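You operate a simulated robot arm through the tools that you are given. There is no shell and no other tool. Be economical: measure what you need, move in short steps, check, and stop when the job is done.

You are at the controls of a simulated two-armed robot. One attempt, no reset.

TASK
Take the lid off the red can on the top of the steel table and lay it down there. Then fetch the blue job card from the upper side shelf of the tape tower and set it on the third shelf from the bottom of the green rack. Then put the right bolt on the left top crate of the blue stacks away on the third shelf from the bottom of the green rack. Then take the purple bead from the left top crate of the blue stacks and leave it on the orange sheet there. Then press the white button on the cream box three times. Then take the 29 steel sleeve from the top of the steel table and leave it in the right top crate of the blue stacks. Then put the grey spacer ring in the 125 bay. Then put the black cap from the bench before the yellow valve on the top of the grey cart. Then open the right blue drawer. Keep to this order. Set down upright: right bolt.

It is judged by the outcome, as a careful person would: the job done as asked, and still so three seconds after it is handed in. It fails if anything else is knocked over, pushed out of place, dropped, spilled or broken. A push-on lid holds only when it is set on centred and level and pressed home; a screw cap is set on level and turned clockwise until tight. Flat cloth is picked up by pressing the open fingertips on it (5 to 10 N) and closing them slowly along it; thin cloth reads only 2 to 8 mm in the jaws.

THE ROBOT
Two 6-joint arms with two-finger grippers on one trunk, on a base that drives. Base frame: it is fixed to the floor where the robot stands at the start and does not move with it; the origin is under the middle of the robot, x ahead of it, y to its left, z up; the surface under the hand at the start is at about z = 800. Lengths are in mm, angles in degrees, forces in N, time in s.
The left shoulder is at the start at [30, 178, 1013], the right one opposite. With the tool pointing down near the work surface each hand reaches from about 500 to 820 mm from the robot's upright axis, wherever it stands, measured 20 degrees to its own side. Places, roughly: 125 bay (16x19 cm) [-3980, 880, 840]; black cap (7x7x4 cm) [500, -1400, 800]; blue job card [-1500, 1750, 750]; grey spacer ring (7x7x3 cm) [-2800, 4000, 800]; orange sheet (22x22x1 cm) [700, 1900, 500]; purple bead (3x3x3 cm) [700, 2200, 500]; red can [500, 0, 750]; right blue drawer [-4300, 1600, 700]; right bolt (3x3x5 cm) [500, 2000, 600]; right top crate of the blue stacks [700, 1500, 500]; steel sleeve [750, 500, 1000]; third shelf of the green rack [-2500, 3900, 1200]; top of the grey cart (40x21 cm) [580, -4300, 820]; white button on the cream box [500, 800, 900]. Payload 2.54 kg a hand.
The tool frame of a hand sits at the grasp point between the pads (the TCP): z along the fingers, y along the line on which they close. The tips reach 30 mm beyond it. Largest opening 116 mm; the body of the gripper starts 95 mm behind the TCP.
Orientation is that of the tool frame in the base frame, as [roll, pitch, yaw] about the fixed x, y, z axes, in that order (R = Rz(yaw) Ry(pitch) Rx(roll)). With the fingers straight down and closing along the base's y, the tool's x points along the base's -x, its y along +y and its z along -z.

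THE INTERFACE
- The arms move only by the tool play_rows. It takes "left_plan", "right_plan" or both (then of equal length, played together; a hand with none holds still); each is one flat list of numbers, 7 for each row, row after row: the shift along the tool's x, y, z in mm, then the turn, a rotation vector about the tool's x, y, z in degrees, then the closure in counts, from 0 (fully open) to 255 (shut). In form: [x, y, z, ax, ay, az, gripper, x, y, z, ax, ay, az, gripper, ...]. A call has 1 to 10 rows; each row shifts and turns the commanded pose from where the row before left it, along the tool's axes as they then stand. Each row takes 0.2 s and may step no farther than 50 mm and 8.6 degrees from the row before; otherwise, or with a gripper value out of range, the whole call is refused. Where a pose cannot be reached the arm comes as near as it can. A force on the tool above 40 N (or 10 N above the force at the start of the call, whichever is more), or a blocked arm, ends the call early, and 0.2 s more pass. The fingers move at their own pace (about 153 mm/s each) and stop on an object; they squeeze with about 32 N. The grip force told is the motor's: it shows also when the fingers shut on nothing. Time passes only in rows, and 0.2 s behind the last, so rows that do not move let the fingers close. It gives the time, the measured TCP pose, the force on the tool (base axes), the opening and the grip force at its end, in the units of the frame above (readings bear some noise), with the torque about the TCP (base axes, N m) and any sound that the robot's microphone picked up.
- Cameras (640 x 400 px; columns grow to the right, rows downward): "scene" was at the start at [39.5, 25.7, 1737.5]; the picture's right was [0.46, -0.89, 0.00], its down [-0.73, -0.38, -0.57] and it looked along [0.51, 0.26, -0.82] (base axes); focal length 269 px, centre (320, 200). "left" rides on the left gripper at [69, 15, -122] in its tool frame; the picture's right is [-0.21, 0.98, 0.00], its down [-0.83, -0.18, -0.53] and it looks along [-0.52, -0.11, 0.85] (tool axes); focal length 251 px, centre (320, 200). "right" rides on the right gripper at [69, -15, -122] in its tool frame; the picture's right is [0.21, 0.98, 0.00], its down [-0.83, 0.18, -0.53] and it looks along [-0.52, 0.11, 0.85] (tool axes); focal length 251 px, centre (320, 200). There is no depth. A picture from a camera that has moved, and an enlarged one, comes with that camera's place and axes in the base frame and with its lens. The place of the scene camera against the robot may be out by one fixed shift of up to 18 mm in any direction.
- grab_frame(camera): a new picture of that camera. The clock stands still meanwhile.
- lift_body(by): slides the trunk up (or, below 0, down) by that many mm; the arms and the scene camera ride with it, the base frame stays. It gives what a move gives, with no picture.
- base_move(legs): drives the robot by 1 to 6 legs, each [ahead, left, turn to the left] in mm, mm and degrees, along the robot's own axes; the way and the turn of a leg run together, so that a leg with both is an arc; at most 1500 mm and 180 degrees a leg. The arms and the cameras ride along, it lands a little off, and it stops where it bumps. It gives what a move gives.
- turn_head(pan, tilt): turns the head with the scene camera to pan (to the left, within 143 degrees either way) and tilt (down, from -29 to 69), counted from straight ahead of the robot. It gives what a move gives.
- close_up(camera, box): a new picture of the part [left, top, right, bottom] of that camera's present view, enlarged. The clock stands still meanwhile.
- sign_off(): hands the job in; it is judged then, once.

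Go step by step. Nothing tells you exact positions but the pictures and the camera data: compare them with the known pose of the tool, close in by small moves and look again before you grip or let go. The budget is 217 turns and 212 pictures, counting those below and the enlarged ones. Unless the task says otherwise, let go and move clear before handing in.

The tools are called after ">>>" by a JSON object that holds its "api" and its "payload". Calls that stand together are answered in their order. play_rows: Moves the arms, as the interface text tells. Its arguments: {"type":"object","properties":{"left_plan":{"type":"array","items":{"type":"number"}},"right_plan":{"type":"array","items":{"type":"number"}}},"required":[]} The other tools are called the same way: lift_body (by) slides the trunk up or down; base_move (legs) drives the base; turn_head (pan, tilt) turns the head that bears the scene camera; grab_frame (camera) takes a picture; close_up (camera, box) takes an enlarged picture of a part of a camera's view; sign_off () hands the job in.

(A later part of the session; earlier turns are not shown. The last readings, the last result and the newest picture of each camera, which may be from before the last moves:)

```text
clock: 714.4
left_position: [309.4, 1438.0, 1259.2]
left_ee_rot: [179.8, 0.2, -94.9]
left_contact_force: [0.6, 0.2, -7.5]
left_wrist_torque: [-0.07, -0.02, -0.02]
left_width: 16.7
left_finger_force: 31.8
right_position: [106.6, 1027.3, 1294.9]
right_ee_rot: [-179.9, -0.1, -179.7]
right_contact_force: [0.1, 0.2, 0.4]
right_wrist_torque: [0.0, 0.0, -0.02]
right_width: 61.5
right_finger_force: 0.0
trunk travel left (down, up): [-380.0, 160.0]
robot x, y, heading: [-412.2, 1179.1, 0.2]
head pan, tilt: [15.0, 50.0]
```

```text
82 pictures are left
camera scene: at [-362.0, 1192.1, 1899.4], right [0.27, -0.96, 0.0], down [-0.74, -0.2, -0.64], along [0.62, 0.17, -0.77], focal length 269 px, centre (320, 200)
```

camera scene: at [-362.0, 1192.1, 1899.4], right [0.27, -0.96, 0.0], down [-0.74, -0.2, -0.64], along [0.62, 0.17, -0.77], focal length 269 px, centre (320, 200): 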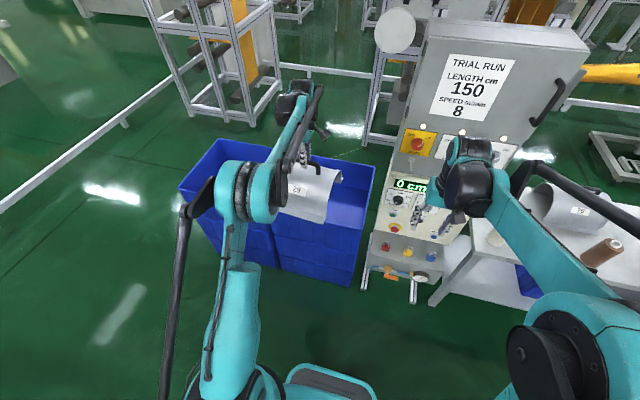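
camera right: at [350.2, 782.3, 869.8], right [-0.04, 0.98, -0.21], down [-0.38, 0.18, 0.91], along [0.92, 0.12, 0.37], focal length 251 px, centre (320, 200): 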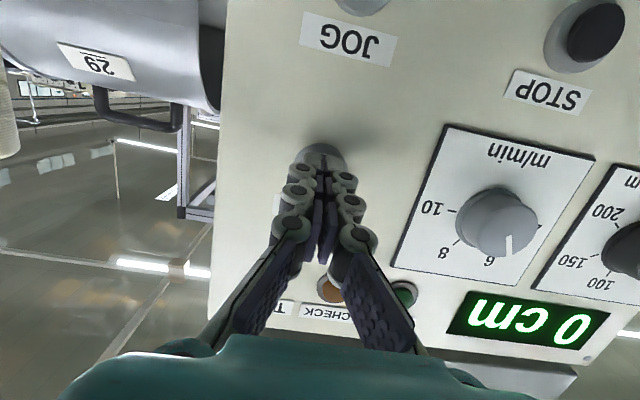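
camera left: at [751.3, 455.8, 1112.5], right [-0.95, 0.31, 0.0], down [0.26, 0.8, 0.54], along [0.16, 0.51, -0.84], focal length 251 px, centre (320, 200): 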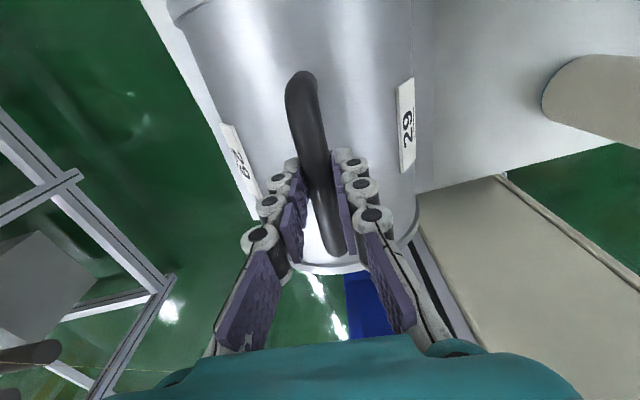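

I tuck the right hand back first, then drive forward so the sleeve comes over the right crate.

>>> {"api": "play_rows", "payload": {"right_plan": [45, 0, 0, 0, 0, 0, 120, 45, 0, 0, 0, 0, 0, 120, 45, 0, 0, 0, 0, 0, 120, 40, 0, 0, 0, 0, 0, 120, 30, 0, 0, 0, 0, 0, 120]}}

>>> {"api": "base_move", "payload": {"legs": [[390, 0, 0]]}}

>>> {"api": "grab_frame", "payload": {"camera": "left"}}

>>> {"api": "grab_frame", "payload": {"camera": "scene"}}

```text
clock: 715.6
left_position: [308.1, 1438.6, 1259.7]
left_ee_rot: [179.9, 0.1, -94.8]
left_contact_force: [-0.6, 0.4, -6.4]
left_wrist_torque: [-0.07, 0.01, 0.0]
left_width: 16.8
left_finger_force: 32.1
right_position: [-98.3, 1023.4, 1296.4]
right_ee_rot: [-179.9, 0.1, -179.5]
right_contact_force: [0.0, -0.1, 0.8]
right_wrist_torque: [-0.02, -0.03, 0.01]
right_width: 61.2
right_finger_force: 0.1
trunk travel left (down, up): [-380.0, 160.0]
robot x, y, heading: [-414.9, 1176.7, 0.5]
head pan, tilt: [15.0, 50.0]
```

```text
clock: 718.0
left_position: [690.8, 1441.5, 1259.9]
left_ee_rot: [179.7, 0.2, -94.7]
left_contact_force: [0.6, 0.4, -8.6]
left_wrist_torque: [-0.05, 0.01, 0.01]
left_width: 16.8
left_finger_force: 32.3
right_position: [286.9, 1027.0, 1295.8]
right_ee_rot: [-179.9, 0.0, -179.6]
right_contact_force: [-0.1, -0.1, -0.7]
right_wrist_torque: [0.01, 0.01, 0.01]
right_width: 61.7
right_finger_force: 0.0
trunk travel left (down, up): [-380.0, 160.0]
robot x, y, heading: [-29.2, 1182.6, 0.5]
head pan, tilt: [15.0, 50.0]
```

```text
81 pictures are left
camera left: at [670.4, 1374.3, 1382.1], right [-0.96, 0.29, 0.0], down [0.25, 0.81, 0.54], along [0.15, 0.51, -0.84], focal length 251 px, centre (320, 200)
```

left: 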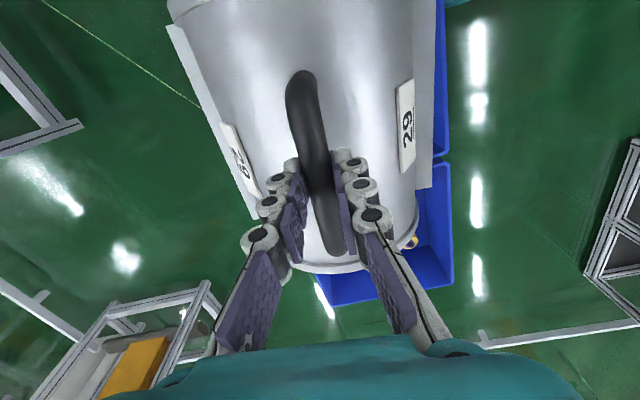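

```text
80 pictures are left
camera scene: at [21.2, 1194.9, 1899.4], right [0.27, -0.96, 0.0], down [-0.74, -0.2, -0.64], along [0.62, 0.17, -0.77], focal length 269 px, centre (320, 200)
```

scene: 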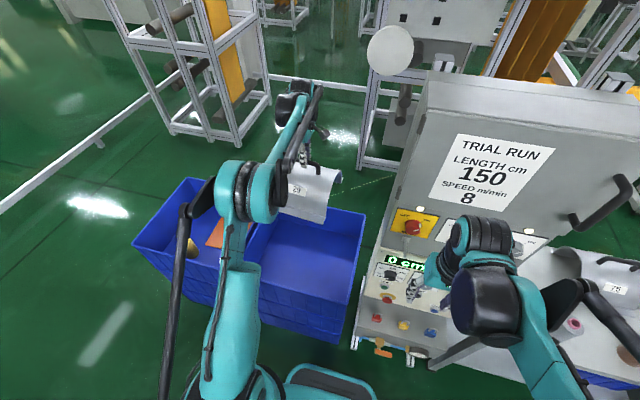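

Crate interior spans about x 435–860, y 1213–1700. I centre the sleeve over it and lower the trunk to just above the rim for a check.

>>> {"api": "play_rows", "payload": {"left_plan": [-6, 22, 0, 0, 0, 0, 255, -5, 22, 0, 0, 0, 0, 255]}}

>>> {"api": "lift_body", "payload": {"by": -300}}

>>> {"api": "grab_frame", "payload": {"camera": "scene"}}

>>> {"api": "grab_frame", "payload": {"camera": "left"}}

```text
clock: 718.6
left_position: [646.7, 1457.2, 1260.0]
left_ee_rot: [179.8, 0.2, -94.9]
left_contact_force: [-0.4, -1.1, -8.1]
left_wrist_torque: [-0.07, -0.01, 0.02]
left_width: 17.2
left_finger_force: 32.0
right_position: [285.9, 1027.6, 1295.5]
right_ee_rot: [-179.8, 0.0, -179.7]
right_contact_force: [0.2, -0.4, -0.7]
right_wrist_torque: [-0.02, -0.04, 0.02]
right_width: 61.4
right_finger_force: 0.0
trunk travel left (down, up): [-380.0, 160.0]
robot x, y, heading: [-30.1, 1183.4, 0.6]
head pan, tilt: [15.0, 50.0]
```

```text
clock: 721.6
left_position: [648.6, 1457.3, 959.2]
left_ee_rot: [179.7, 0.1, -94.7]
left_contact_force: [0.0, 0.6, -7.7]
left_wrist_torque: [-0.07, -0.03, -0.03]
left_width: 16.6
left_finger_force: 32.5
right_position: [286.3, 1027.4, 995.2]
right_ee_rot: [-179.9, -0.1, -179.5]
right_contact_force: [-0.3, -0.2, -0.1]
right_wrist_torque: [0.02, 0.0, -0.02]
right_width: 61.4
right_finger_force: 0.1
trunk travel left (down, up): [-80.0, 460.0]
robot x, y, heading: [-29.8, 1181.6, 0.7]
head pan, tilt: [15.0, 50.0]
```

```text
79 pictures are left
camera scene: at [20.8, 1194.9, 1599.5], right [0.27, -0.96, 0.0], down [-0.74, -0.2, -0.64], along [0.62, 0.17, -0.77], focal length 269 px, centre (320, 200)
```

scene: 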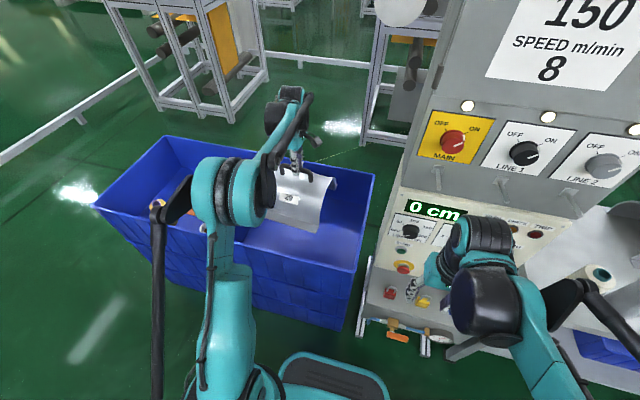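

```text
78 pictures are left
camera left: at [626.8, 1388.6, 1082.3], right [-0.96, 0.29, 0.0], down [0.25, 0.81, 0.54], along [0.15, 0.51, -0.84], focal length 251 px, centre (320, 200)
```

left: 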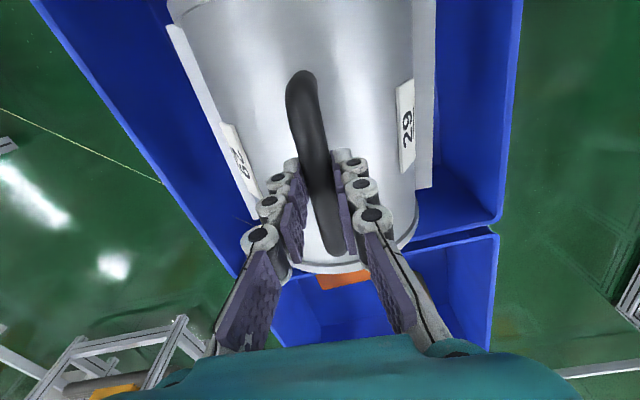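

Centred in the crate. I lower the rest: trunk, then arm, until contact.

>>> {"api": "lift_body", "payload": {"by": -78}}

>>> {"api": "play_rows", "payload": {"left_plan": [0, 0, 40, 0, 0, 0, 255, 0, 0, 40, 0, 0, 0, 255, 0, 0, 40, 0, 0, 0, 255, 0, 0, 25, 0, 0, 0, 255, 0, 0, 10, 0, 0, 0, 255, 0, 0, 5, 0, 0, 0, 255, 0, 0, 5, 0, 0, 0, 255, 0, 0, 5, 0, 0, 0, 255, 0, 0, 4, 0, 0, 0, 255, 0, 0, 0, 0, 0, 0, 255]}}

>>> {"api": "grab_frame", "payload": {"camera": "left"}}

```text
clock: 722.8
left_position: [648.2, 1456.4, 881.1]
left_ee_rot: [179.8, 0.2, -94.7]
left_contact_force: [-0.3, -0.4, -7.1]
left_wrist_torque: [-0.07, 0.0, -0.02]
left_width: 16.8
left_finger_force: 32.0
right_position: [286.5, 1028.9, 918.0]
right_ee_rot: [-179.9, -0.1, -179.7]
right_contact_force: [-0.3, -0.9, 0.4]
right_wrist_torque: [0.03, -0.03, -0.01]
right_width: 61.4
right_finger_force: 0.0
trunk travel left (down, up): [-2.0, 538.0]
robot x, y, heading: [-30.0, 1180.0, 0.5]
head pan, tilt: [15.0, 50.0]
```

```text
clock: 725.0
left_position: [647.5, 1457.5, 708.5]
left_ee_rot: [180.0, 0.2, -94.7]
left_contact_force: [11.0, 0.1, 25.0]
left_wrist_torque: [0.0, -0.14, -0.03]
left_width: 16.7
left_finger_force: 32.1
right_position: [285.4, 1026.5, 917.3]
right_ee_rot: [-180.0, 0.1, -179.6]
right_contact_force: [-0.5, 0.0, 0.4]
right_wrist_torque: [0.02, -0.01, -0.01]
right_width: 61.4
right_finger_force: 0.1
trunk travel left (down, up): [-2.0, 538.0]
robot x, y, heading: [-30.6, 1185.6, 0.8]
head pan, tilt: [15.0, 50.0]
```

```text
77 pictures are left
camera left: at [625.7, 1388.2, 832.0], right [-0.96, 0.29, 0.0], down [0.25, 0.81, 0.54], along [0.16, 0.51, -0.84], focal length 251 px, centre (320, 200)
```

left: 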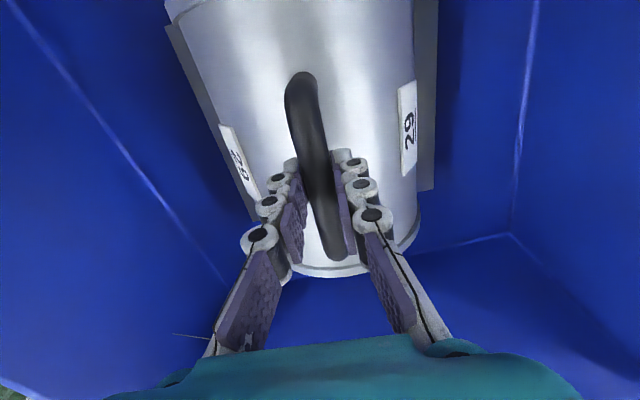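

It rests on the crate floor. I ease off, open, and rise out.

>>> {"api": "play_rows", "payload": {"left_plan": [0, 0, -3, 0, 0, 0, 255, 0, 0, 0, 0, 0, 0, 200, 0, 0, 0, 0, 0, 0, 140, 0, 0, -10, 0, 0, 0, 140, 0, 0, -40, 0, 0, 0, 140, 0, 0, -45, 0, 0, 0, 140, 0, 0, -45, 0, 0, 0, 140, 0, 0, -45, 0, 0, 0, 140, 0, 0, -45, 0, 0, 0, 140]}}

>>> {"api": "grab_frame", "payload": {"camera": "left"}}

```text
clock: 727.0
left_position: [647.1, 1456.4, 942.5]
left_ee_rot: [180.0, 0.3, -94.7]
left_contact_force: [-0.6, 0.9, 0.0]
left_wrist_torque: [-0.01, -0.02, -0.01]
left_width: 52.4
left_finger_force: 0.1
right_position: [285.8, 1027.9, 918.1]
right_ee_rot: [-179.9, 0.0, -179.7]
right_contact_force: [0.0, 0.9, -0.3]
right_wrist_torque: [0.0, 0.01, 0.0]
right_width: 61.4
right_finger_force: 0.0
trunk travel left (down, up): [-2.0, 538.0]
robot x, y, heading: [-30.6, 1180.7, 0.4]
head pan, tilt: [15.0, 50.0]
```

```text
76 pictures are left
camera left: at [626.0, 1387.8, 1065.0], right [-0.96, 0.29, 0.0], down [0.25, 0.81, 0.54], along [0.16, 0.51, -0.84], focal length 251 px, centre (320, 200)
```

left: 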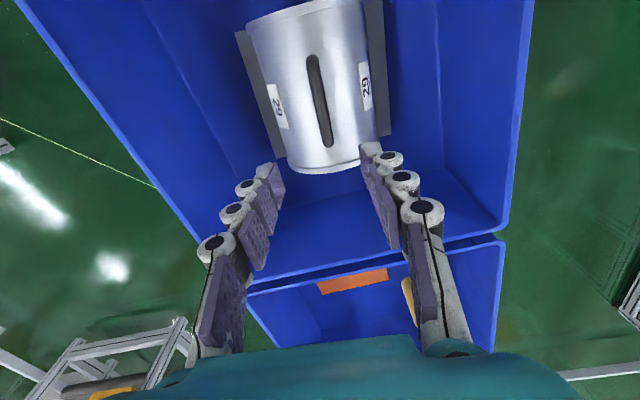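

Sleeve stands in the right crate. Next the grey spacer ring on the rack's second shelf. I restore the left arm, raise the trunk and drive round to the west again.

>>> {"api": "play_rows", "payload": {"left_plan": [0, 30, -5, 0, 0, 8.5, 60, 0, 30, -5, 0, 0, 8.5, 60, 0, 30, -5, 0, 0, 8.5, 60, 0, 30, 0, 0, 0, 8.5, 60, 0, 20, 0, 0, 0, 8.5, 60, 20, 20, 0, 0, 0, 8.5, 60, 30, 0, 0, 0, 0, 8.5, 60, 30, 0, 0, 0, 0, 8.5, 60, 30, 0, 0, 0, 0, 8.5, 60, 30, 0, 0, 0, 0, 8.5, 60]}}

>>> {"api": "lift_body", "payload": {"by": 228}}

>>> {"api": "base_move", "payload": {"legs": [[-260, 0, 0], [0, 0, 89.5], [-1500, 0, 0], [-1500, 0, 0], [-1500, 0, 0], [-1500, 0, 0]]}}

```text
clock: 729.2
left_position: [379.6, 1461.7, 957.9]
left_ee_rot: [179.8, -0.1, -179.9]
left_contact_force: [0.7, -0.2, 0.5]
left_wrist_torque: [0.0, 0.02, -0.02]
left_width: 88.8
left_finger_force: 0.0
right_position: [285.6, 1027.3, 918.4]
right_ee_rot: [-179.9, 0.1, -179.6]
right_contact_force: [0.4, -0.2, 0.3]
right_wrist_torque: [-0.04, -0.01, -0.03]
right_width: 61.4
right_finger_force: 0.0
trunk travel left (down, up): [-2.0, 538.0]
robot x, y, heading: [-27.6, 1184.0, 0.8]
head pan, tilt: [15.0, 50.0]
```

```text
clock: 731.6
left_position: [380.9, 1461.7, 1183.8]
left_ee_rot: [179.8, -0.1, -179.7]
left_contact_force: [-0.3, 0.0, -1.1]
left_wrist_torque: [0.01, -0.01, -0.02]
left_width: 88.9
left_finger_force: 0.1
right_position: [286.7, 1027.7, 1144.5]
right_ee_rot: [-179.9, 0.0, -179.6]
right_contact_force: [0.5, -1.0, -0.4]
right_wrist_torque: [-0.02, -0.03, 0.0]
right_width: 61.5
right_finger_force: 0.1
trunk travel left (down, up): [-230.0, 310.0]
robot x, y, heading: [-26.6, 1183.5, 0.5]
head pan, tilt: [15.0, 50.0]
```

```text
clock: 765.4
left_position: [-453.1, -4418.5, 1184.7]
left_ee_rot: [179.8, -0.1, -88.3]
left_contact_force: [-0.2, 0.0, 0.1]
left_wrist_torque: [0.02, -0.01, -0.02]
left_width: 88.7
left_finger_force: 0.0
right_position: [-15.8, -4502.8, 1146.6]
right_ee_rot: [-179.9, 0.0, -88.2]
right_contact_force: [-0.4, -0.2, -0.8]
right_wrist_torque: [0.0, 0.0, -0.02]
right_width: 61.4
right_finger_force: 0.1
trunk travel left (down, up): [-230.0, 310.0]
robot x, y, heading: [-168.3, -4825.7, 91.8]
head pan, tilt: [15.0, 50.0]
```

>>> {"api": "base_move", "payload": {"legs": [[-1490, 0, -1.8], [0, 1450, 0], [0, 850, 0], [1500, 0, 0], [1500, 0, 0], [750, 0, 0]]}}

```text
clock: 801.5
left_position: [-2678.7, -2116.2, 1184.2]
left_ee_rot: [179.9, 0.0, -91.2]
left_contact_force: [0.0, 0.1, 0.2]
left_wrist_torque: [-0.04, 0.04, -0.03]
left_width: 88.6
left_finger_force: 0.0
right_position: [-2245.6, -2223.6, 1144.8]
right_ee_rot: [180.0, -0.1, -91.0]
right_contact_force: [-0.3, 0.5, -0.2]
right_wrist_torque: [0.01, 0.0, 0.02]
right_width: 61.4
right_finger_force: 0.0
trunk travel left (down, up): [-230.0, 310.0]
robot x, y, heading: [-2409.9, -2536.0, 88.9]
head pan, tilt: [15.0, 50.0]
```

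>>> {"api": "base_move", "payload": {"legs": [[0, 1200, 1.1], [0, 1040, 0], [1500, 0, 0], [800, 0, 0], [0, -1400, 0], [700, 0, 0]]}}

```text
clock: 833.5
left_position: [-3547.0, 904.9, 1184.9]
left_ee_rot: [179.8, -0.1, -89.3]
left_contact_force: [1.0, 0.5, 0.5]
left_wrist_torque: [-0.03, 0.02, 0.0]
left_width: 88.7
left_finger_force: 0.0
right_position: [-3111.1, 814.3, 1145.7]
right_ee_rot: [-179.9, -0.1, -89.1]
right_contact_force: [-0.7, -0.2, -0.9]
right_wrist_torque: [-0.04, -0.02, 0.0]
right_width: 61.6
right_finger_force: 0.1
trunk travel left (down, up): [-230.0, 310.0]
robot x, y, heading: [-3262.4, 500.1, 90.9]
head pan, tilt: [15.0, 50.0]
```

>>> {"api": "base_move", "payload": {"legs": [[1200, -330, -0.9], [1200, -330, 0]]}}

>>> {"api": "turn_head", "payload": {"pan": 5, "tilt": 35}}

>>> {"api": "grab_frame", "payload": {"camera": "scene"}}

>>> {"api": "grab_frame", "payload": {"camera": "left"}}

```text
clock: 845.8
left_position: [-2911.0, 3330.5, 1185.2]
left_ee_rot: [179.8, 0.0, -89.7]
left_contact_force: [0.1, 0.5, 0.6]
left_wrist_torque: [-0.03, 0.01, 0.0]
left_width: 88.9
left_finger_force: 0.1
right_position: [-2476.4, 3236.6, 1144.5]
right_ee_rot: [-179.9, 0.0, -89.5]
right_contact_force: [0.1, 0.2, -0.2]
right_wrist_torque: [-0.02, -0.03, 0.04]
right_width: 61.5
right_finger_force: 0.0
trunk travel left (down, up): [-230.0, 310.0]
robot x, y, heading: [-2628.2, 2920.6, 90.7]
head pan, tilt: [15.0, 50.0]
```

```text
clock: 846.5
left_position: [-2911.3, 3328.4, 1185.2]
left_ee_rot: [179.9, -0.1, -89.7]
left_contact_force: [-0.6, -0.1, -1.1]
left_wrist_torque: [0.01, -0.02, 0.03]
left_width: 88.8
left_finger_force: 0.0
right_position: [-2476.3, 3234.9, 1146.1]
right_ee_rot: [-179.9, 0.0, -89.5]
right_contact_force: [-0.1, 0.2, 0.4]
right_wrist_torque: [-0.03, 0.01, 0.01]
right_width: 61.5
right_finger_force: 0.1
trunk travel left (down, up): [-230.0, 310.0]
robot x, y, heading: [-2628.8, 2919.5, 90.6]
head pan, tilt: [5.0, 35.0]
```

```text
75 pictures are left
camera scene: at [-2633.4, 2969.8, 1771.1], right [1.0, 0.1, 0.0], down [0.06, -0.57, -0.82], along [-0.08, 0.81, -0.57], focal length 269 px, centre (320, 200)
```

scene: 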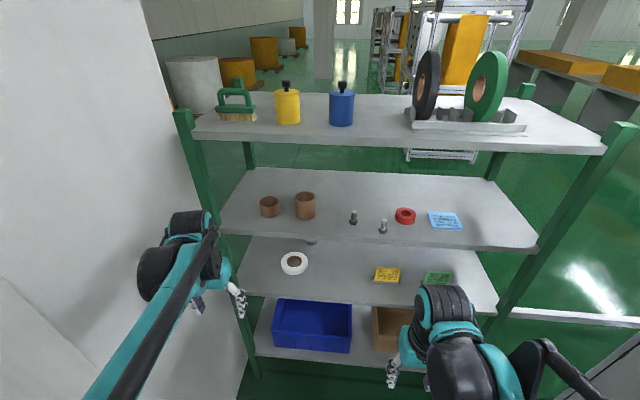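

```text
74 pictures are left
camera left: at [-2926.6, 3259.9, 1308.2], right [-0.98, 0.21, 0.0], down [0.18, 0.83, 0.53], along [0.11, 0.52, -0.85], focal length 251 px, centre (320, 200)
```

left: 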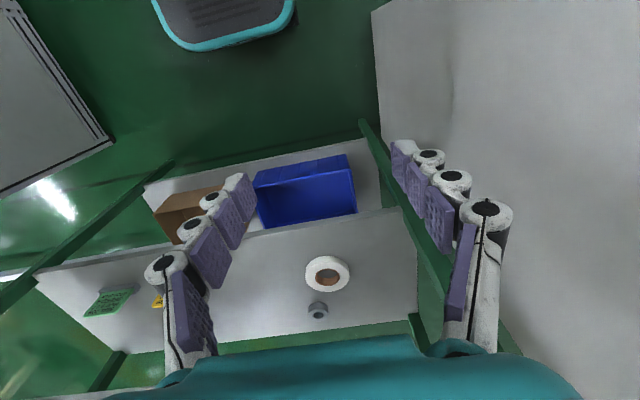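

Ring is behind the white tape roll: ring ≈ [-2787, 3885], tape ≈ [-2841, 3756]. I'll come in with the right hand diagonally from the right (50°), tilted 50°. First adjust base, trunk and hand.

>>> {"api": "base_move", "payload": {"legs": [[75, 75, -0.6]]}}

>>> {"api": "lift_body", "payload": {"by": -70}}

>>> {"api": "play_rows", "payload": {"right_plan": [0, 0, 0, 0, 0, -8.4, 60, 0, 0, 0, 0, 0, -8.4, 60, 0, 0, 0, 0, 0, -8.4, 60, 0, 0, 0, 0, 0, -8.4, 60, 0, 0, 0, 0, 0, -8.4, 60, 0, 0, 0, 0, 0, -8, 60]}}

>>> {"api": "play_rows", "payload": {"right_plan": [0, 0, 0, 0, -8.4, 0, 60, 0, 0, 0, 0, -8.4, 0, 60, 0, 0, 0, 0, -8.4, 0, 60, 0, 0, 0, 0, -8.4, 0, 60, 0, 0, 0, 0, -8.4, 0, 60, 0, 0, 0, 0, -8, 0, 60]}}

>>> {"api": "grab_frame", "payload": {"camera": "right"}}

```text
clock: 847.7
left_position: [-2981.1, 3406.9, 1185.0]
left_ee_rot: [179.8, -0.2, -90.3]
left_contact_force: [0.7, 0.0, -0.2]
left_wrist_torque: [-0.01, -0.02, 0.0]
left_width: 88.5
left_finger_force: 0.0
right_position: [-2549.3, 3308.7, 1145.9]
right_ee_rot: [-180.0, -0.1, -90.0]
right_contact_force: [0.1, -0.4, -0.2]
right_wrist_torque: [-0.02, -0.03, -0.05]
right_width: 61.3
right_finger_force: 0.0
trunk travel left (down, up): [-230.0, 310.0]
robot x, y, heading: [-2707.3, 2993.8, 89.8]
head pan, tilt: [5.0, 35.0]
```

```text
clock: 848.8
left_position: [-2981.4, 3407.9, 1115.3]
left_ee_rot: [179.8, -0.2, -90.3]
left_contact_force: [-0.4, 0.0, 0.5]
left_wrist_torque: [0.0, -0.02, -0.02]
left_width: 88.9
left_finger_force: 0.1
right_position: [-2548.5, 3307.6, 1075.2]
right_ee_rot: [-179.9, -0.1, -90.1]
right_contact_force: [0.4, 0.9, -0.6]
right_wrist_torque: [0.03, -0.02, -0.01]
right_width: 61.4
right_finger_force: 0.0
trunk travel left (down, up): [-160.0, 380.0]
robot x, y, heading: [-2708.1, 2994.3, 90.0]
head pan, tilt: [5.0, 35.0]
```

```text
clock: 850.2
left_position: [-2981.3, 3407.2, 1114.5]
left_ee_rot: [179.8, 0.0, -90.4]
left_contact_force: [0.0, -0.4, -0.8]
left_wrist_torque: [-0.01, 0.03, -0.01]
left_width: 88.6
left_finger_force: 0.1
right_position: [-2548.3, 3308.0, 1076.9]
right_ee_rot: [-180.0, -0.1, -40.0]
right_contact_force: [0.2, 1.1, -1.2]
right_wrist_torque: [0.02, -0.03, 0.01]
right_width: 88.7
right_finger_force: 0.1
trunk travel left (down, up): [-160.0, 380.0]
robot x, y, heading: [-2704.1, 2990.4, 89.9]
head pan, tilt: [5.0, 35.0]
```

```text
clock: 851.6
left_position: [-2981.0, 3408.5, 1114.4]
left_ee_rot: [179.8, -0.1, -90.3]
left_contact_force: [-0.1, 0.0, 0.2]
left_wrist_torque: [-0.01, 0.02, -0.01]
left_width: 88.6
left_finger_force: 0.0
right_position: [-2547.4, 3309.0, 1076.3]
right_ee_rot: [-179.8, 50.0, -40.1]
right_contact_force: [-0.6, -0.6, 0.2]
right_wrist_torque: [0.04, 0.03, 0.01]
right_width: 88.7
right_finger_force: 0.0
trunk travel left (down, up): [-160.0, 380.0]
robot x, y, heading: [-2705.6, 2997.5, 89.8]
head pan, tilt: [5.0, 35.0]
```

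```text
73 pictures are left
camera right: at [-2432.6, 3231.9, 1102.0], right [-0.52, -0.84, -0.17], down [-0.21, -0.06, 0.98], along [-0.83, 0.55, -0.14], focal length 251 px, centre (320, 200)
```

right: 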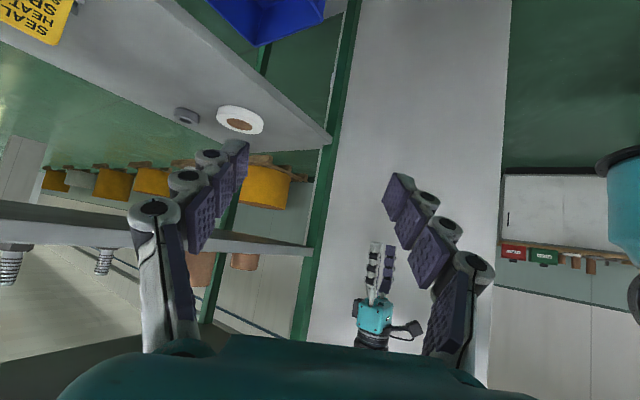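

Better fix by triangulation: ring ≈ [-2773, 3946], tape ≈ [-2834, 3803], shelf ≈ z 815. I move 50 mm closer and lower the hand to the shelf opening.

>>> {"api": "base_move", "payload": {"legs": [[50, 0, 0]]}}

>>> {"api": "play_rows", "payload": {"right_plan": [11.7, -11.7, 40.8, 0, 0, 0, 50, 11.7, -11.7, 40.8, 0, 0, 0, 50, 11.7, -11.7, 40.8, 0, 0, 0, 50, 11.7, -11.7, 40.8, 0, 0, 0, 50, 11.7, -11.7, 40.8, 0, 0, 0, 50]}}

>>> {"api": "grab_frame", "payload": {"camera": "right"}}

```text
clock: 852.5
left_position: [-2981.4, 3458.7, 1115.0]
left_ee_rot: [179.8, -0.2, -90.3]
left_contact_force: [-0.5, 1.1, -0.7]
left_wrist_torque: [-0.05, -0.02, 0.02]
left_width: 88.9
left_finger_force: 0.1
right_position: [-2547.4, 3361.4, 1074.7]
right_ee_rot: [180.0, 49.7, -40.2]
right_contact_force: [0.2, 1.1, -1.0]
right_wrist_torque: [-0.03, 0.02, 0.08]
right_width: 88.8
right_finger_force: 0.0
trunk travel left (down, up): [-160.0, 380.0]
robot x, y, heading: [-2705.7, 3043.5, 90.0]
head pan, tilt: [5.0, 35.0]
```

```text
clock: 853.7
left_position: [-2980.2, 3458.3, 1114.8]
left_ee_rot: [179.8, -0.2, -90.3]
left_contact_force: [0.0, 0.5, -0.1]
left_wrist_torque: [-0.07, -0.01, 0.01]
left_width: 88.7
left_finger_force: 0.0
right_position: [-2594.7, 3500.3, 959.4]
right_ee_rot: [179.9, 49.8, -40.1]
right_contact_force: [-0.1, 0.8, 0.2]
right_wrist_torque: [0.01, 0.05, 0.02]
right_width: 93.1
right_finger_force: 0.1
right hand out of reach, approached as far as the arm can: row 3, 4, 5
trunk travel left (down, up): [-160.0, 380.0]
robot x, y, heading: [-2707.7, 3042.0, 90.1]
head pan, tilt: [5.0, 35.0]
```

```text
72 pictures are left
camera right: at [-2480.3, 3423.9, 986.7], right [-0.52, -0.84, -0.16], down [-0.21, -0.06, 0.98], along [-0.83, 0.55, -0.15], focal length 251 px, centre (320, 200)
```

right: 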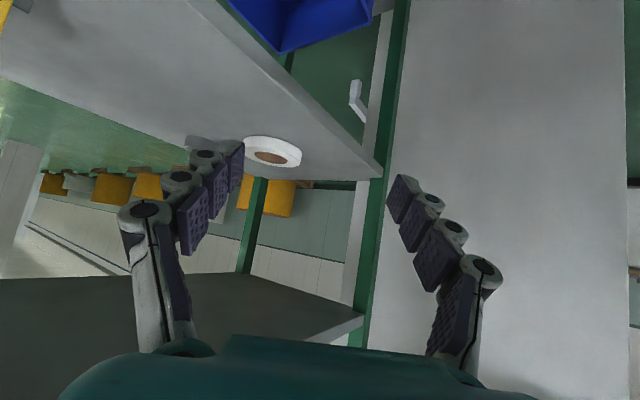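

Too folded to get lower here; I lower the trunk another 70 mm, then go in to the waypoint beside the tape roll.

>>> {"api": "lift_body", "payload": {"by": -70}}

>>> {"api": "play_rows", "payload": {"right_plan": [0, 0, 0, 0, 0, 0, 50]}}

```text
clock: 854.8
left_position: [-2981.3, 3456.4, 1045.7]
left_ee_rot: [179.8, -0.1, -90.3]
left_contact_force: [0.8, 0.3, 0.6]
left_wrist_torque: [-0.03, -0.03, 0.02]
left_width: 88.9
left_finger_force: 0.1
right_position: [-2596.4, 3498.7, 891.4]
right_ee_rot: [180.0, 49.8, -40.1]
right_contact_force: [-0.1, -0.3, -0.2]
right_wrist_torque: [-0.03, 0.0, 0.02]
right_width: 93.3
right_finger_force: 0.1
trunk travel left (down, up): [-90.0, 450.0]
robot x, y, heading: [-2709.0, 3045.6, 89.9]
head pan, tilt: [5.0, 35.0]
```

```text
clock: 855.2
left_position: [-2982.0, 3455.8, 1045.7]
left_ee_rot: [179.9, -0.1, -90.3]
left_contact_force: [-0.2, 1.0, -0.2]
left_wrist_torque: [-0.02, 0.01, -0.05]
left_width: 88.8
left_finger_force: 0.1
right_position: [-2596.1, 3499.3, 891.0]
right_ee_rot: [179.9, 49.9, -40.1]
right_contact_force: [0.0, 0.0, 0.0]
right_wrist_torque: [0.03, 0.03, -0.01]
right_width: 93.2
right_finger_force: 0.1
trunk travel left (down, up): [-90.0, 450.0]
robot x, y, heading: [-2704.7, 3042.7, 89.9]
head pan, tilt: [5.0, 35.0]
```

>>> {"api": "play_rows", "payload": {"right_plan": [-19, -28.6, 24.8, 0, 0, 0, 50, -19, -28.6, 24.8, 0, 0, 0, 50, -19, -28.6, 24.8, 0, 0, 0, 50, -19, -28.6, 24.8, 0, 0, 0, 50, -19, -28.6, 24.8, 0, 0, 0, 50, -19, -28.6, 24.8, 0, 0, 0, 50]}}

>>> {"api": "grab_frame", "payload": {"camera": "right"}}

>>> {"api": "grab_frame", "payload": {"camera": "scene"}}

```text
clock: 856.6
left_position: [-2980.9, 3457.0, 1044.0]
left_ee_rot: [179.7, -0.2, -90.3]
left_contact_force: [-0.3, 0.5, 0.4]
left_wrist_torque: [-0.04, -0.02, 0.0]
left_width: 88.5
left_finger_force: 0.1
right_position: [-2627.2, 3751.8, 882.6]
right_ee_rot: [179.9, 49.8, -40.3]
right_contact_force: [0.4, -0.2, 0.2]
right_wrist_torque: [-0.03, 0.01, 0.01]
right_width: 93.3
right_finger_force: 0.0
trunk travel left (down, up): [-90.0, 450.0]
robot x, y, heading: [-2703.9, 3046.6, 90.1]
head pan, tilt: [5.0, 35.0]
```

```text
71 pictures are left
camera right: at [-2513.4, 3675.4, 908.9], right [-0.52, -0.84, -0.16], down [-0.21, -0.06, 0.98], along [-0.83, 0.55, -0.15], focal length 251 px, centre (320, 200)
```

right: 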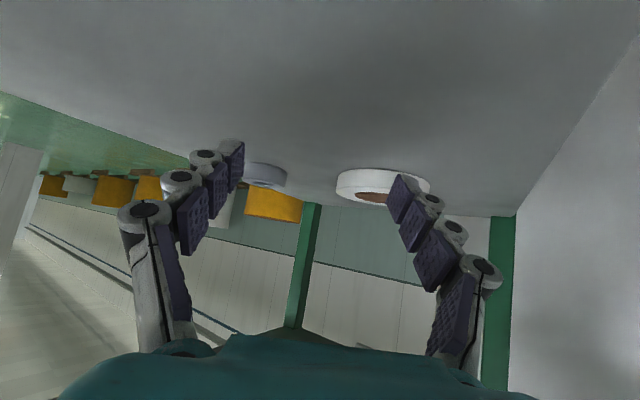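

```text
70 pictures are left
camera scene: at [-2707.5, 3095.3, 1631.1], right [1.0, 0.09, 0.0], down [0.05, -0.57, -0.82], along [-0.07, 0.82, -0.57], focal length 269 px, centre (320, 200)
```

scene: 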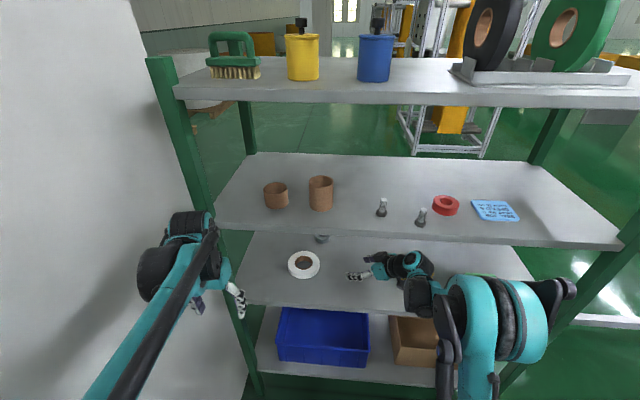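

Ring refined: [-2772, 3952, 825]. I go to the waypoint and start the diagonal approach.

>>> {"api": "play_rows", "payload": {"right_plan": [-11.7, -30, 33.5, 0, 0, 0, 50, -11.7, -30, 33.5, 0, 0, 0, 50, -22.9, 0, 33.1, 0, 0, 0, 50, -22.9, 0, 33.1, 0, 0, 0, 50]}}

>>> {"api": "grab_frame", "payload": {"camera": "right"}}

```text
clock: 857.6
left_position: [-2980.9, 3457.9, 1044.9]
left_ee_rot: [179.8, 0.0, -90.4]
left_contact_force: [0.8, 0.4, 0.1]
left_wrist_torque: [0.01, -0.07, -0.01]
left_width: 88.9
left_finger_force: 0.0
right_position: [-2702.4, 3893.0, 847.7]
right_ee_rot: [-179.9, 49.9, -40.3]
right_contact_force: [-0.2, -0.3, -0.3]
right_wrist_torque: [-0.04, 0.01, 0.02]
right_width: 93.1
right_finger_force: 0.1
trunk travel left (down, up): [-90.0, 450.0]
robot x, y, heading: [-2707.8, 3045.7, 89.9]
head pan, tilt: [5.0, 35.0]
```

```text
69 pictures are left
camera right: at [-2586.6, 3815.7, 874.8], right [-0.52, -0.84, -0.16], down [-0.21, -0.06, 0.98], along [-0.82, 0.55, -0.15], focal length 251 px, centre (320, 200)
```

right: 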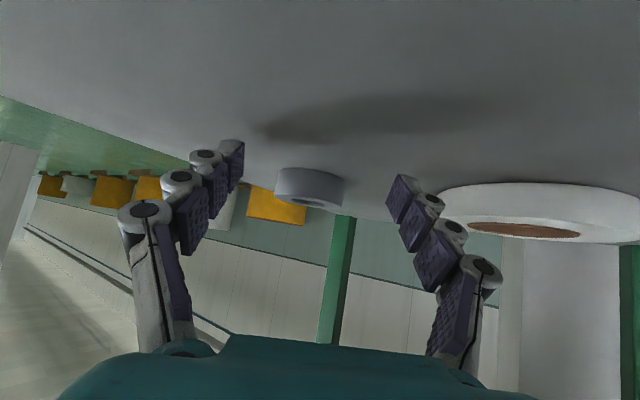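

Ring centred between the fingers. I advance the last 78 mm level, then close.

>>> {"api": "play_rows", "payload": {"right_plan": [-25.3, 0, 30.2, 0, 0, 0, 50, -25.3, 0, 30.2, 0, 0, 0, 50, 0, 0, 0, 0, 0, 0, 60]}}

>>> {"api": "grab_frame", "payload": {"camera": "right"}}

```text
clock: 858.4
left_position: [-2981.6, 3457.1, 1044.8]
left_ee_rot: [179.7, -0.1, -90.3]
left_contact_force: [-1.4, 0.3, -0.5]
left_wrist_torque: [-0.03, 0.04, 0.0]
left_width: 89.0
left_finger_force: 0.0
right_position: [-2761.2, 3941.4, 849.8]
right_ee_rot: [-180.0, 49.8, -40.0]
right_contact_force: [0.2, 0.4, 0.5]
right_wrist_torque: [0.02, 0.04, 0.01]
right_width: 88.8
right_finger_force: 0.0
trunk travel left (down, up): [-90.0, 450.0]
robot x, y, heading: [-2705.3, 3044.0, 89.7]
head pan, tilt: [5.0, 35.0]
```

```text
68 pictures are left
camera right: at [-2646.3, 3865.0, 875.5], right [-0.52, -0.84, -0.16], down [-0.21, -0.06, 0.98], along [-0.83, 0.55, -0.15], focal length 251 px, centre (320, 200)
```

right: 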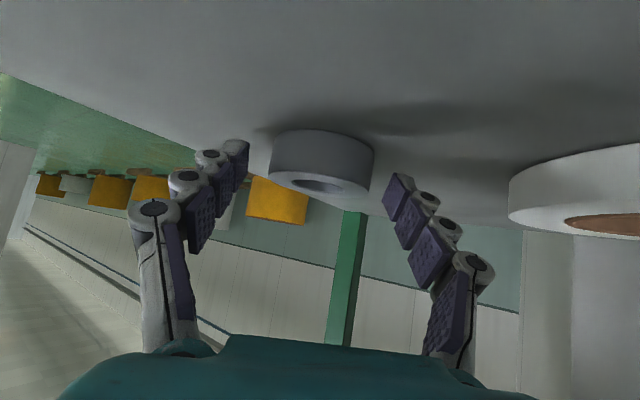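

Need about 14 mm more depth. I advance, then close gently.

>>> {"api": "play_rows", "payload": {"right_plan": [-6.7, 0, 12.6, 0, 0, 0, 60, 0, 0, 0, 0, 0, 0, 85, 0, 0, 0, 0, 0, 0, 110, 0, 0, 0, 0, 0, 0, 255, 0, 0, 0, 0, 0, 0, 255]}}

>>> {"api": "grab_frame", "payload": {"camera": "right"}}

```text
clock: 859.6
left_position: [-2981.9, 3456.4, 1046.0]
left_ee_rot: [179.8, -0.1, -90.3]
left_contact_force: [0.1, -0.1, 0.1]
left_wrist_torque: [0.02, -0.02, 0.02]
left_width: 88.6
left_finger_force: 0.1
right_position: [-2772.4, 3950.8, 847.2]
right_ee_rot: [180.0, 49.8, -40.1]
right_contact_force: [0.0, 1.7, 4.7]
right_wrist_torque: [0.13, -0.03, -0.01]
right_width: 61.4
right_finger_force: 32.3
trunk travel left (down, up): [-90.0, 450.0]
robot x, y, heading: [-2703.8, 3043.9, 89.8]
head pan, tilt: [5.0, 35.0]
```

```text
67 pictures are left
camera right: at [-2657.1, 3873.9, 872.8], right [-0.52, -0.84, -0.16], down [-0.21, -0.06, 0.98], along [-0.83, 0.55, -0.15], focal length 251 px, centre (320, 200)
```

right: 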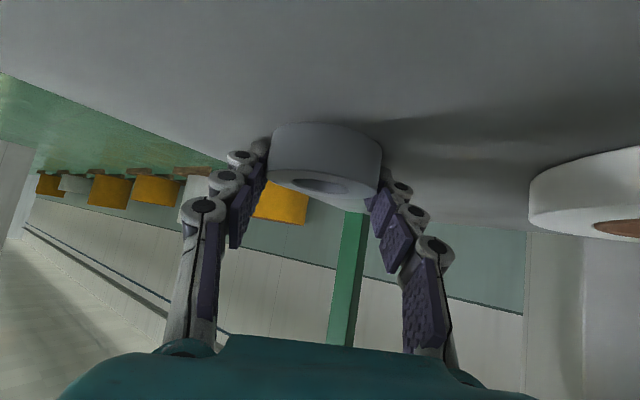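

Gripped at 61 mm. I lift a little and check that the ring comes along.

>>> {"api": "play_rows", "payload": {"right_plan": [-3.8, 0, -3.2, 0, 0, 0, 255, -7.7, 0, -6.4, 0, 0, 0, 255, -7.7, 0, -6.4, 0, 0, 0, 255, 16, 0, -19, 0, 0, 0, 255, 16, 0, -19, 0, 0, 0, 255]}}

>>> {"api": "grab_frame", "payload": {"camera": "right"}}

```text
clock: 860.8
left_position: [-2982.2, 3458.0, 1044.5]
left_ee_rot: [179.7, -0.2, -90.3]
left_contact_force: [0.0, 0.5, 0.3]
left_wrist_torque: [0.01, 0.0, 0.0]
left_width: 88.7
left_finger_force: 0.1
right_position: [-2734.1, 3919.0, 870.1]
right_ee_rot: [-179.9, 49.8, -40.1]
right_contact_force: [1.1, 0.0, -0.9]
right_wrist_torque: [0.01, -0.02, 0.02]
right_width: 61.8
right_finger_force: 31.9
trunk travel left (down, up): [-90.0, 450.0]
robot x, y, heading: [-2703.1, 3041.1, 89.9]
head pan, tilt: [5.0, 35.0]
```

```text
66 pictures are left
camera right: at [-2618.7, 3841.6, 896.9], right [-0.52, -0.84, -0.16], down [-0.21, -0.06, 0.98], along [-0.83, 0.55, -0.15], focal length 251 px, centre (320, 200)
```

right: 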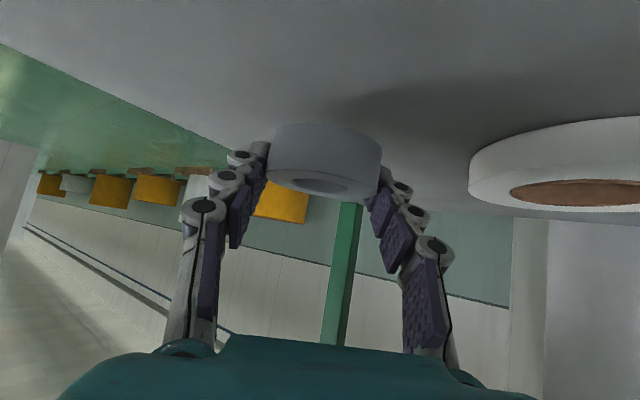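

Ring held level. I retreat diagonally, drive straight back out of the rack, raise the trunk, and head to the workbench, facing west.

>>> {"api": "play_rows", "payload": {"right_plan": [16, 0, -19, 0, 0, 0, 255, 16, 0, -19, 0, 0, 0, 255, 16, 0, -19, 0, 0, 0, 255, 16, 0, -19, 0, 0, 0, 255]}}

>>> {"api": "base_move", "payload": {"legs": [[-400, 0, 0]]}}

>>> {"api": "lift_body", "payload": {"by": 140}}

>>> {"api": "base_move", "payload": {"legs": [[-600, 0, 0], [0, 0, 90], [0, 1430, 0], [300, 0, 0]]}}

>>> {"api": "turn_head", "payload": {"pan": 10, "tilt": 42}}

>>> {"api": "grab_frame", "payload": {"camera": "scene"}}

```text
clock: 861.8
left_position: [-2981.8, 3455.6, 1045.7]
left_ee_rot: [179.8, 0.0, -90.2]
left_contact_force: [0.4, -0.7, 0.3]
left_wrist_torque: [0.0, 0.0, 0.02]
left_width: 88.7
left_finger_force: 0.0
right_position: [-2658.4, 3853.9, 870.7]
right_ee_rot: [-180.0, 49.9, -40.2]
right_contact_force: [-0.5, 0.2, -0.5]
right_wrist_torque: [0.0, -0.01, -0.02]
right_width: 61.4
right_finger_force: 32.0
trunk travel left (down, up): [-90.0, 450.0]
robot x, y, heading: [-2703.5, 3045.8, 90.0]
head pan, tilt: [5.0, 35.0]
```

```text
clock: 864.3
left_position: [-2981.2, 3055.0, 1044.5]
left_ee_rot: [179.8, 0.0, -90.5]
left_contact_force: [-0.1, -0.9, 0.1]
left_wrist_torque: [0.04, 0.0, 0.0]
left_width: 88.8
left_finger_force: 0.0
right_position: [-2656.1, 3452.0, 871.1]
right_ee_rot: [-180.0, 49.8, -40.3]
right_contact_force: [-0.1, -0.2, -0.4]
right_wrist_torque: [-0.01, -0.03, -0.01]
right_width: 61.5
right_finger_force: 32.2
trunk travel left (down, up): [-90.0, 450.0]
robot x, y, heading: [-2705.2, 2640.8, 89.7]
head pan, tilt: [5.0, 35.0]
```

```text
clock: 866.0
left_position: [-2981.7, 3055.2, 1184.2]
left_ee_rot: [179.8, -0.2, -90.5]
left_contact_force: [0.2, 0.3, 0.1]
left_wrist_torque: [0.0, -0.02, -0.03]
left_width: 88.7
left_finger_force: 0.0
right_position: [-2657.5, 3454.0, 1010.7]
right_ee_rot: [180.0, 49.8, -40.3]
right_contact_force: [-0.3, -0.5, 0.2]
right_wrist_torque: [0.01, -0.01, -0.01]
right_width: 61.6
right_finger_force: 32.2
trunk travel left (down, up): [-230.0, 310.0]
robot x, y, heading: [-2702.9, 2644.8, 89.7]
head pan, tilt: [5.0, 35.0]
```

```text
clock: 881.5
left_position: [-3389.7, 339.4, 1184.9]
left_ee_rot: [179.8, -0.3, 0.8]
left_contact_force: [-0.1, -0.5, 0.0]
left_wrist_torque: [0.02, -0.05, -0.01]
left_width: 89.0
left_finger_force: 0.0
right_position: [-3792.7, 653.2, 1010.5]
right_ee_rot: [179.9, 49.8, 50.9]
right_contact_force: [-0.3, -0.8, -0.3]
right_wrist_torque: [0.01, -0.01, 0.01]
right_width: 61.3
right_finger_force: 32.3
trunk travel left (down, up): [-230.0, 310.0]
robot x, y, heading: [-2982.5, 625.0, -179.0]
head pan, tilt: [5.0, 35.0]
```

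```text
clock: 882.1
left_position: [-3387.7, 338.4, 1185.7]
left_ee_rot: [179.7, -0.1, 0.8]
left_contact_force: [0.2, -0.3, 0.4]
left_wrist_torque: [-0.03, 0.03, 0.02]
left_width: 88.7
left_finger_force: 0.0
right_position: [-3792.1, 653.7, 1011.0]
right_ee_rot: [179.9, 49.8, 51.0]
right_contact_force: [-0.7, 0.8, -0.1]
right_wrist_torque: [0.0, 0.04, -0.01]
right_width: 61.1
right_finger_force: 31.8
trunk travel left (down, up): [-230.0, 310.0]
robot x, y, heading: [-2980.0, 621.7, -179.1]
head pan, tilt: [10.0, 42.0]
```

```text
65 pictures are left
camera scene: at [-3027.3, 600.6, 1760.7], right [-0.19, 0.98, 0.0], down [0.66, 0.13, -0.74], along [-0.73, -0.14, -0.67], focal length 269 px, centre (320, 200)
```

scene: 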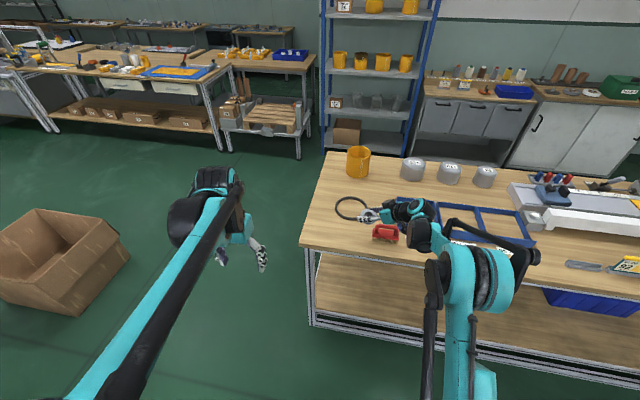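

>>> {"api": "close_up", "payload": {"camera": "scene", "box": [320, 140, 640, 290]}}

>>> {"api": "grab_frame", "payload": {"camera": "right"}}

```text
2.00 times, centred on (480, 215) of scene
camera zoom: at [-3027.3, 600.6, 1760.7], right [-0.19, 0.98, 0.0], down [0.66, 0.13, -0.74], along [-0.73, -0.14, -0.67], focal length 539 px, centre (0, 170)
```

zoom: 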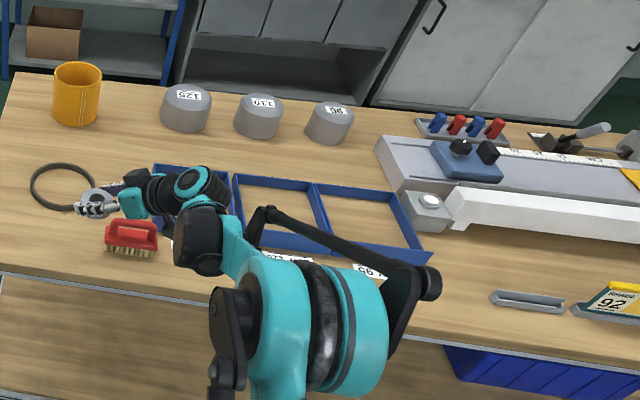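

```text
63 pictures are left
camera right: at [-3717.7, 771.2, 1037.4], right [0.85, -0.51, -0.16], down [0.06, -0.21, 0.98], along [-0.53, -0.84, -0.15], focal length 251 px, centre (320, 200)
```

right: 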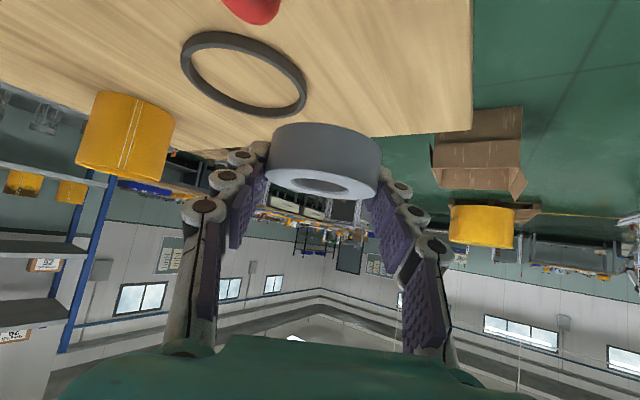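

The blue tray has three bays; the leftmost (125, hidden by my arm, near [-3980, 880]) is the target. I shift the hand, drive in, and look from above.

>>> {"api": "play_rows", "payload": {"right_plan": [25.8, -10.6, -30.7, 0, 0, 0, 255, 25.8, -10.6, -30.7, 0, 0, 0, 255, 25.8, -10.6, -30.7, 0, 0, 0, 255, 25.8, -10.6, -30.7, 0, 0, 0, 255, 25.8, -10.6, -30.7, 0, 0, 0, 255, 25.8, -10.6, -30.7, 0, 0, 0, 255]}}

>>> {"api": "close_up", "payload": {"camera": "scene", "box": [320, 140, 640, 290]}}

```text
clock: 883.5
left_position: [-3388.5, 339.7, 1186.7]
left_ee_rot: [179.7, -0.2, 0.8]
left_contact_force: [-0.1, 0.7, -0.3]
left_wrist_torque: [-0.02, -0.03, -0.01]
left_width: 88.9
left_finger_force: 0.1
right_position: [-3690.7, 884.4, 1011.3]
right_ee_rot: [-180.0, 49.9, 51.0]
right_contact_force: [-0.2, 0.0, 0.1]
right_wrist_torque: [-0.02, 0.0, 0.0]
right_width: 61.2
right_finger_force: 31.9
trunk travel left (down, up): [-230.0, 310.0]
robot x, y, heading: [-2978.2, 622.9, -179.2]
head pan, tilt: [10.0, 42.0]
```

```text
2.00 times, centred on (480, 215) of scene
camera zoom: at [-3026.9, 602.2, 1760.7], right [-0.19, 0.98, 0.0], down [0.66, 0.13, -0.74], along [-0.73, -0.14, -0.67], focal length 539 px, centre (0, 170)
```

zoom: 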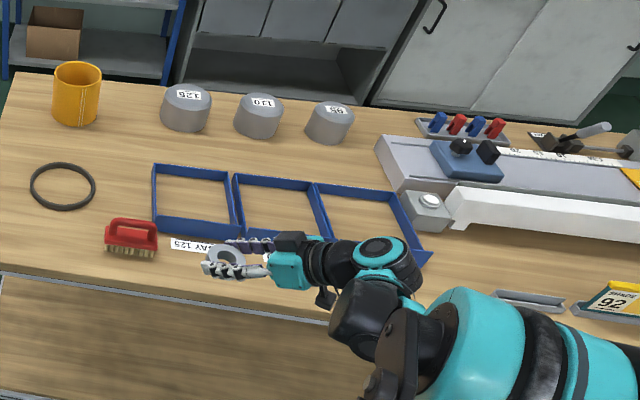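

"BAY 125" is confirmed as the leftmost bay, centre about [-3981, 872]. I drive 290 mm in.

>>> {"api": "base_move", "payload": {"legs": [[290, 0, -0.8]]}}

>>> {"api": "grab_frame", "payload": {"camera": "right"}}

>>> {"api": "grab_frame", "payload": {"camera": "scene"}}

```text
clock: 885.5
left_position: [-3683.4, 340.9, 1185.3]
left_ee_rot: [179.7, -0.2, 0.1]
left_contact_force: [-0.2, 0.5, 0.0]
left_wrist_torque: [0.01, -0.02, -0.01]
left_width: 89.0
left_finger_force: 0.2
right_position: [-3979.8, 889.6, 1012.0]
right_ee_rot: [179.9, 49.8, 50.2]
right_contact_force: [0.5, -0.2, 0.2]
right_wrist_torque: [0.01, 0.0, 0.0]
right_width: 61.2
right_finger_force: 31.7
trunk travel left (down, up): [-230.0, 310.0]
robot x, y, heading: [-3269.2, 619.7, -180.0]
head pan, tilt: [10.0, 42.0]
```

```text
61 pictures are left
camera right: at [-3902.9, 1005.2, 1037.6], right [0.84, -0.52, -0.16], down [0.06, -0.21, 0.98], along [-0.54, -0.83, -0.15], focal length 251 px, centre (320, 200)
```

right: 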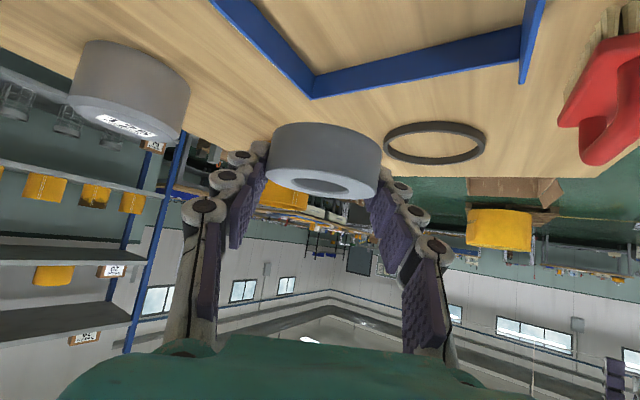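

```text
60 pictures are left
camera scene: at [-3319.9, 597.8, 1760.6], right [-0.18, 0.98, 0.0], down [0.66, 0.12, -0.74], along [-0.73, -0.13, -0.67], focal length 269 px, centre (320, 200)
```

scene: 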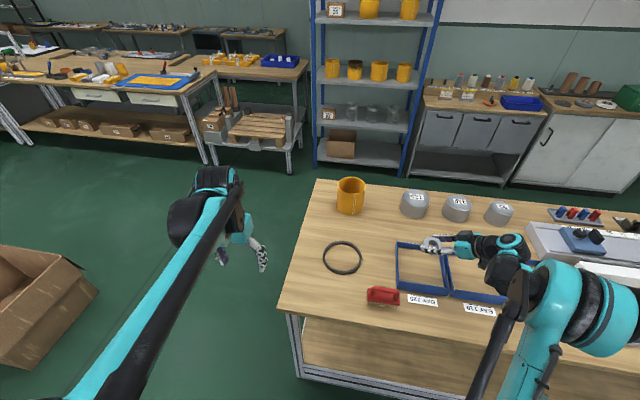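

Walls' top is near z 860; bay centre ≈ [-3983, 868]. I shift slightly and lower to 20 mm above the bench.

>>> {"api": "play_rows", "payload": {"right_plan": [19.7, 2.8, 22.4, 0, 0, 0, 255, 19.7, 2.8, 22.4, 0, 0, 0, 255, 19.7, 2.8, 22.4, 0, 0, 0, 255, 19.7, 2.8, 22.4, 0, 0, 0, 255]}}

>>> {"api": "grab_frame", "payload": {"camera": "right"}}

>>> {"api": "close_up", "payload": {"camera": "scene", "box": [360, 200, 520, 300]}}

```text
clock: 886.5
left_position: [-3684.0, 341.4, 1184.8]
left_ee_rot: [179.8, -0.1, 0.1]
left_contact_force: [-1.0, 0.5, 0.0]
left_wrist_torque: [0.0, -0.02, -0.02]
left_width: 88.7
left_finger_force: 0.2
right_position: [-3982.3, 868.3, 892.7]
right_ee_rot: [-180.0, 49.8, 50.2]
right_contact_force: [0.5, 0.4, -0.9]
right_wrist_torque: [0.02, -0.05, 0.03]
right_width: 61.3
right_finger_force: 32.4
trunk travel left (down, up): [-230.0, 310.0]
robot x, y, heading: [-3271.1, 620.4, -179.6]
head pan, tilt: [10.0, 42.0]
```

```text
59 pictures are left
camera right: at [-3905.4, 983.8, 919.2], right [0.84, -0.52, -0.16], down [0.06, -0.21, 0.98], along [-0.54, -0.83, -0.15], focal length 251 px, centre (320, 200)
```

right: 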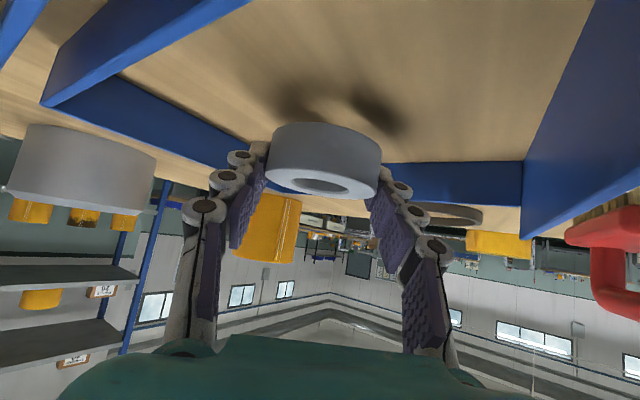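

```text
4.00 times, centred on (440, 250) of scene
camera zoom: at [-3319.6, 598.0, 1760.7], right [-0.18, 0.98, 0.0], down [0.66, 0.12, -0.74], along [-0.73, -0.13, -0.67], focal length 1077 px, centre (-160, 0)
```

zoom: 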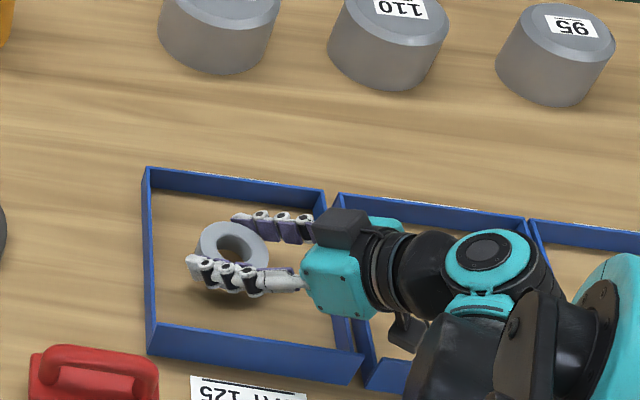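

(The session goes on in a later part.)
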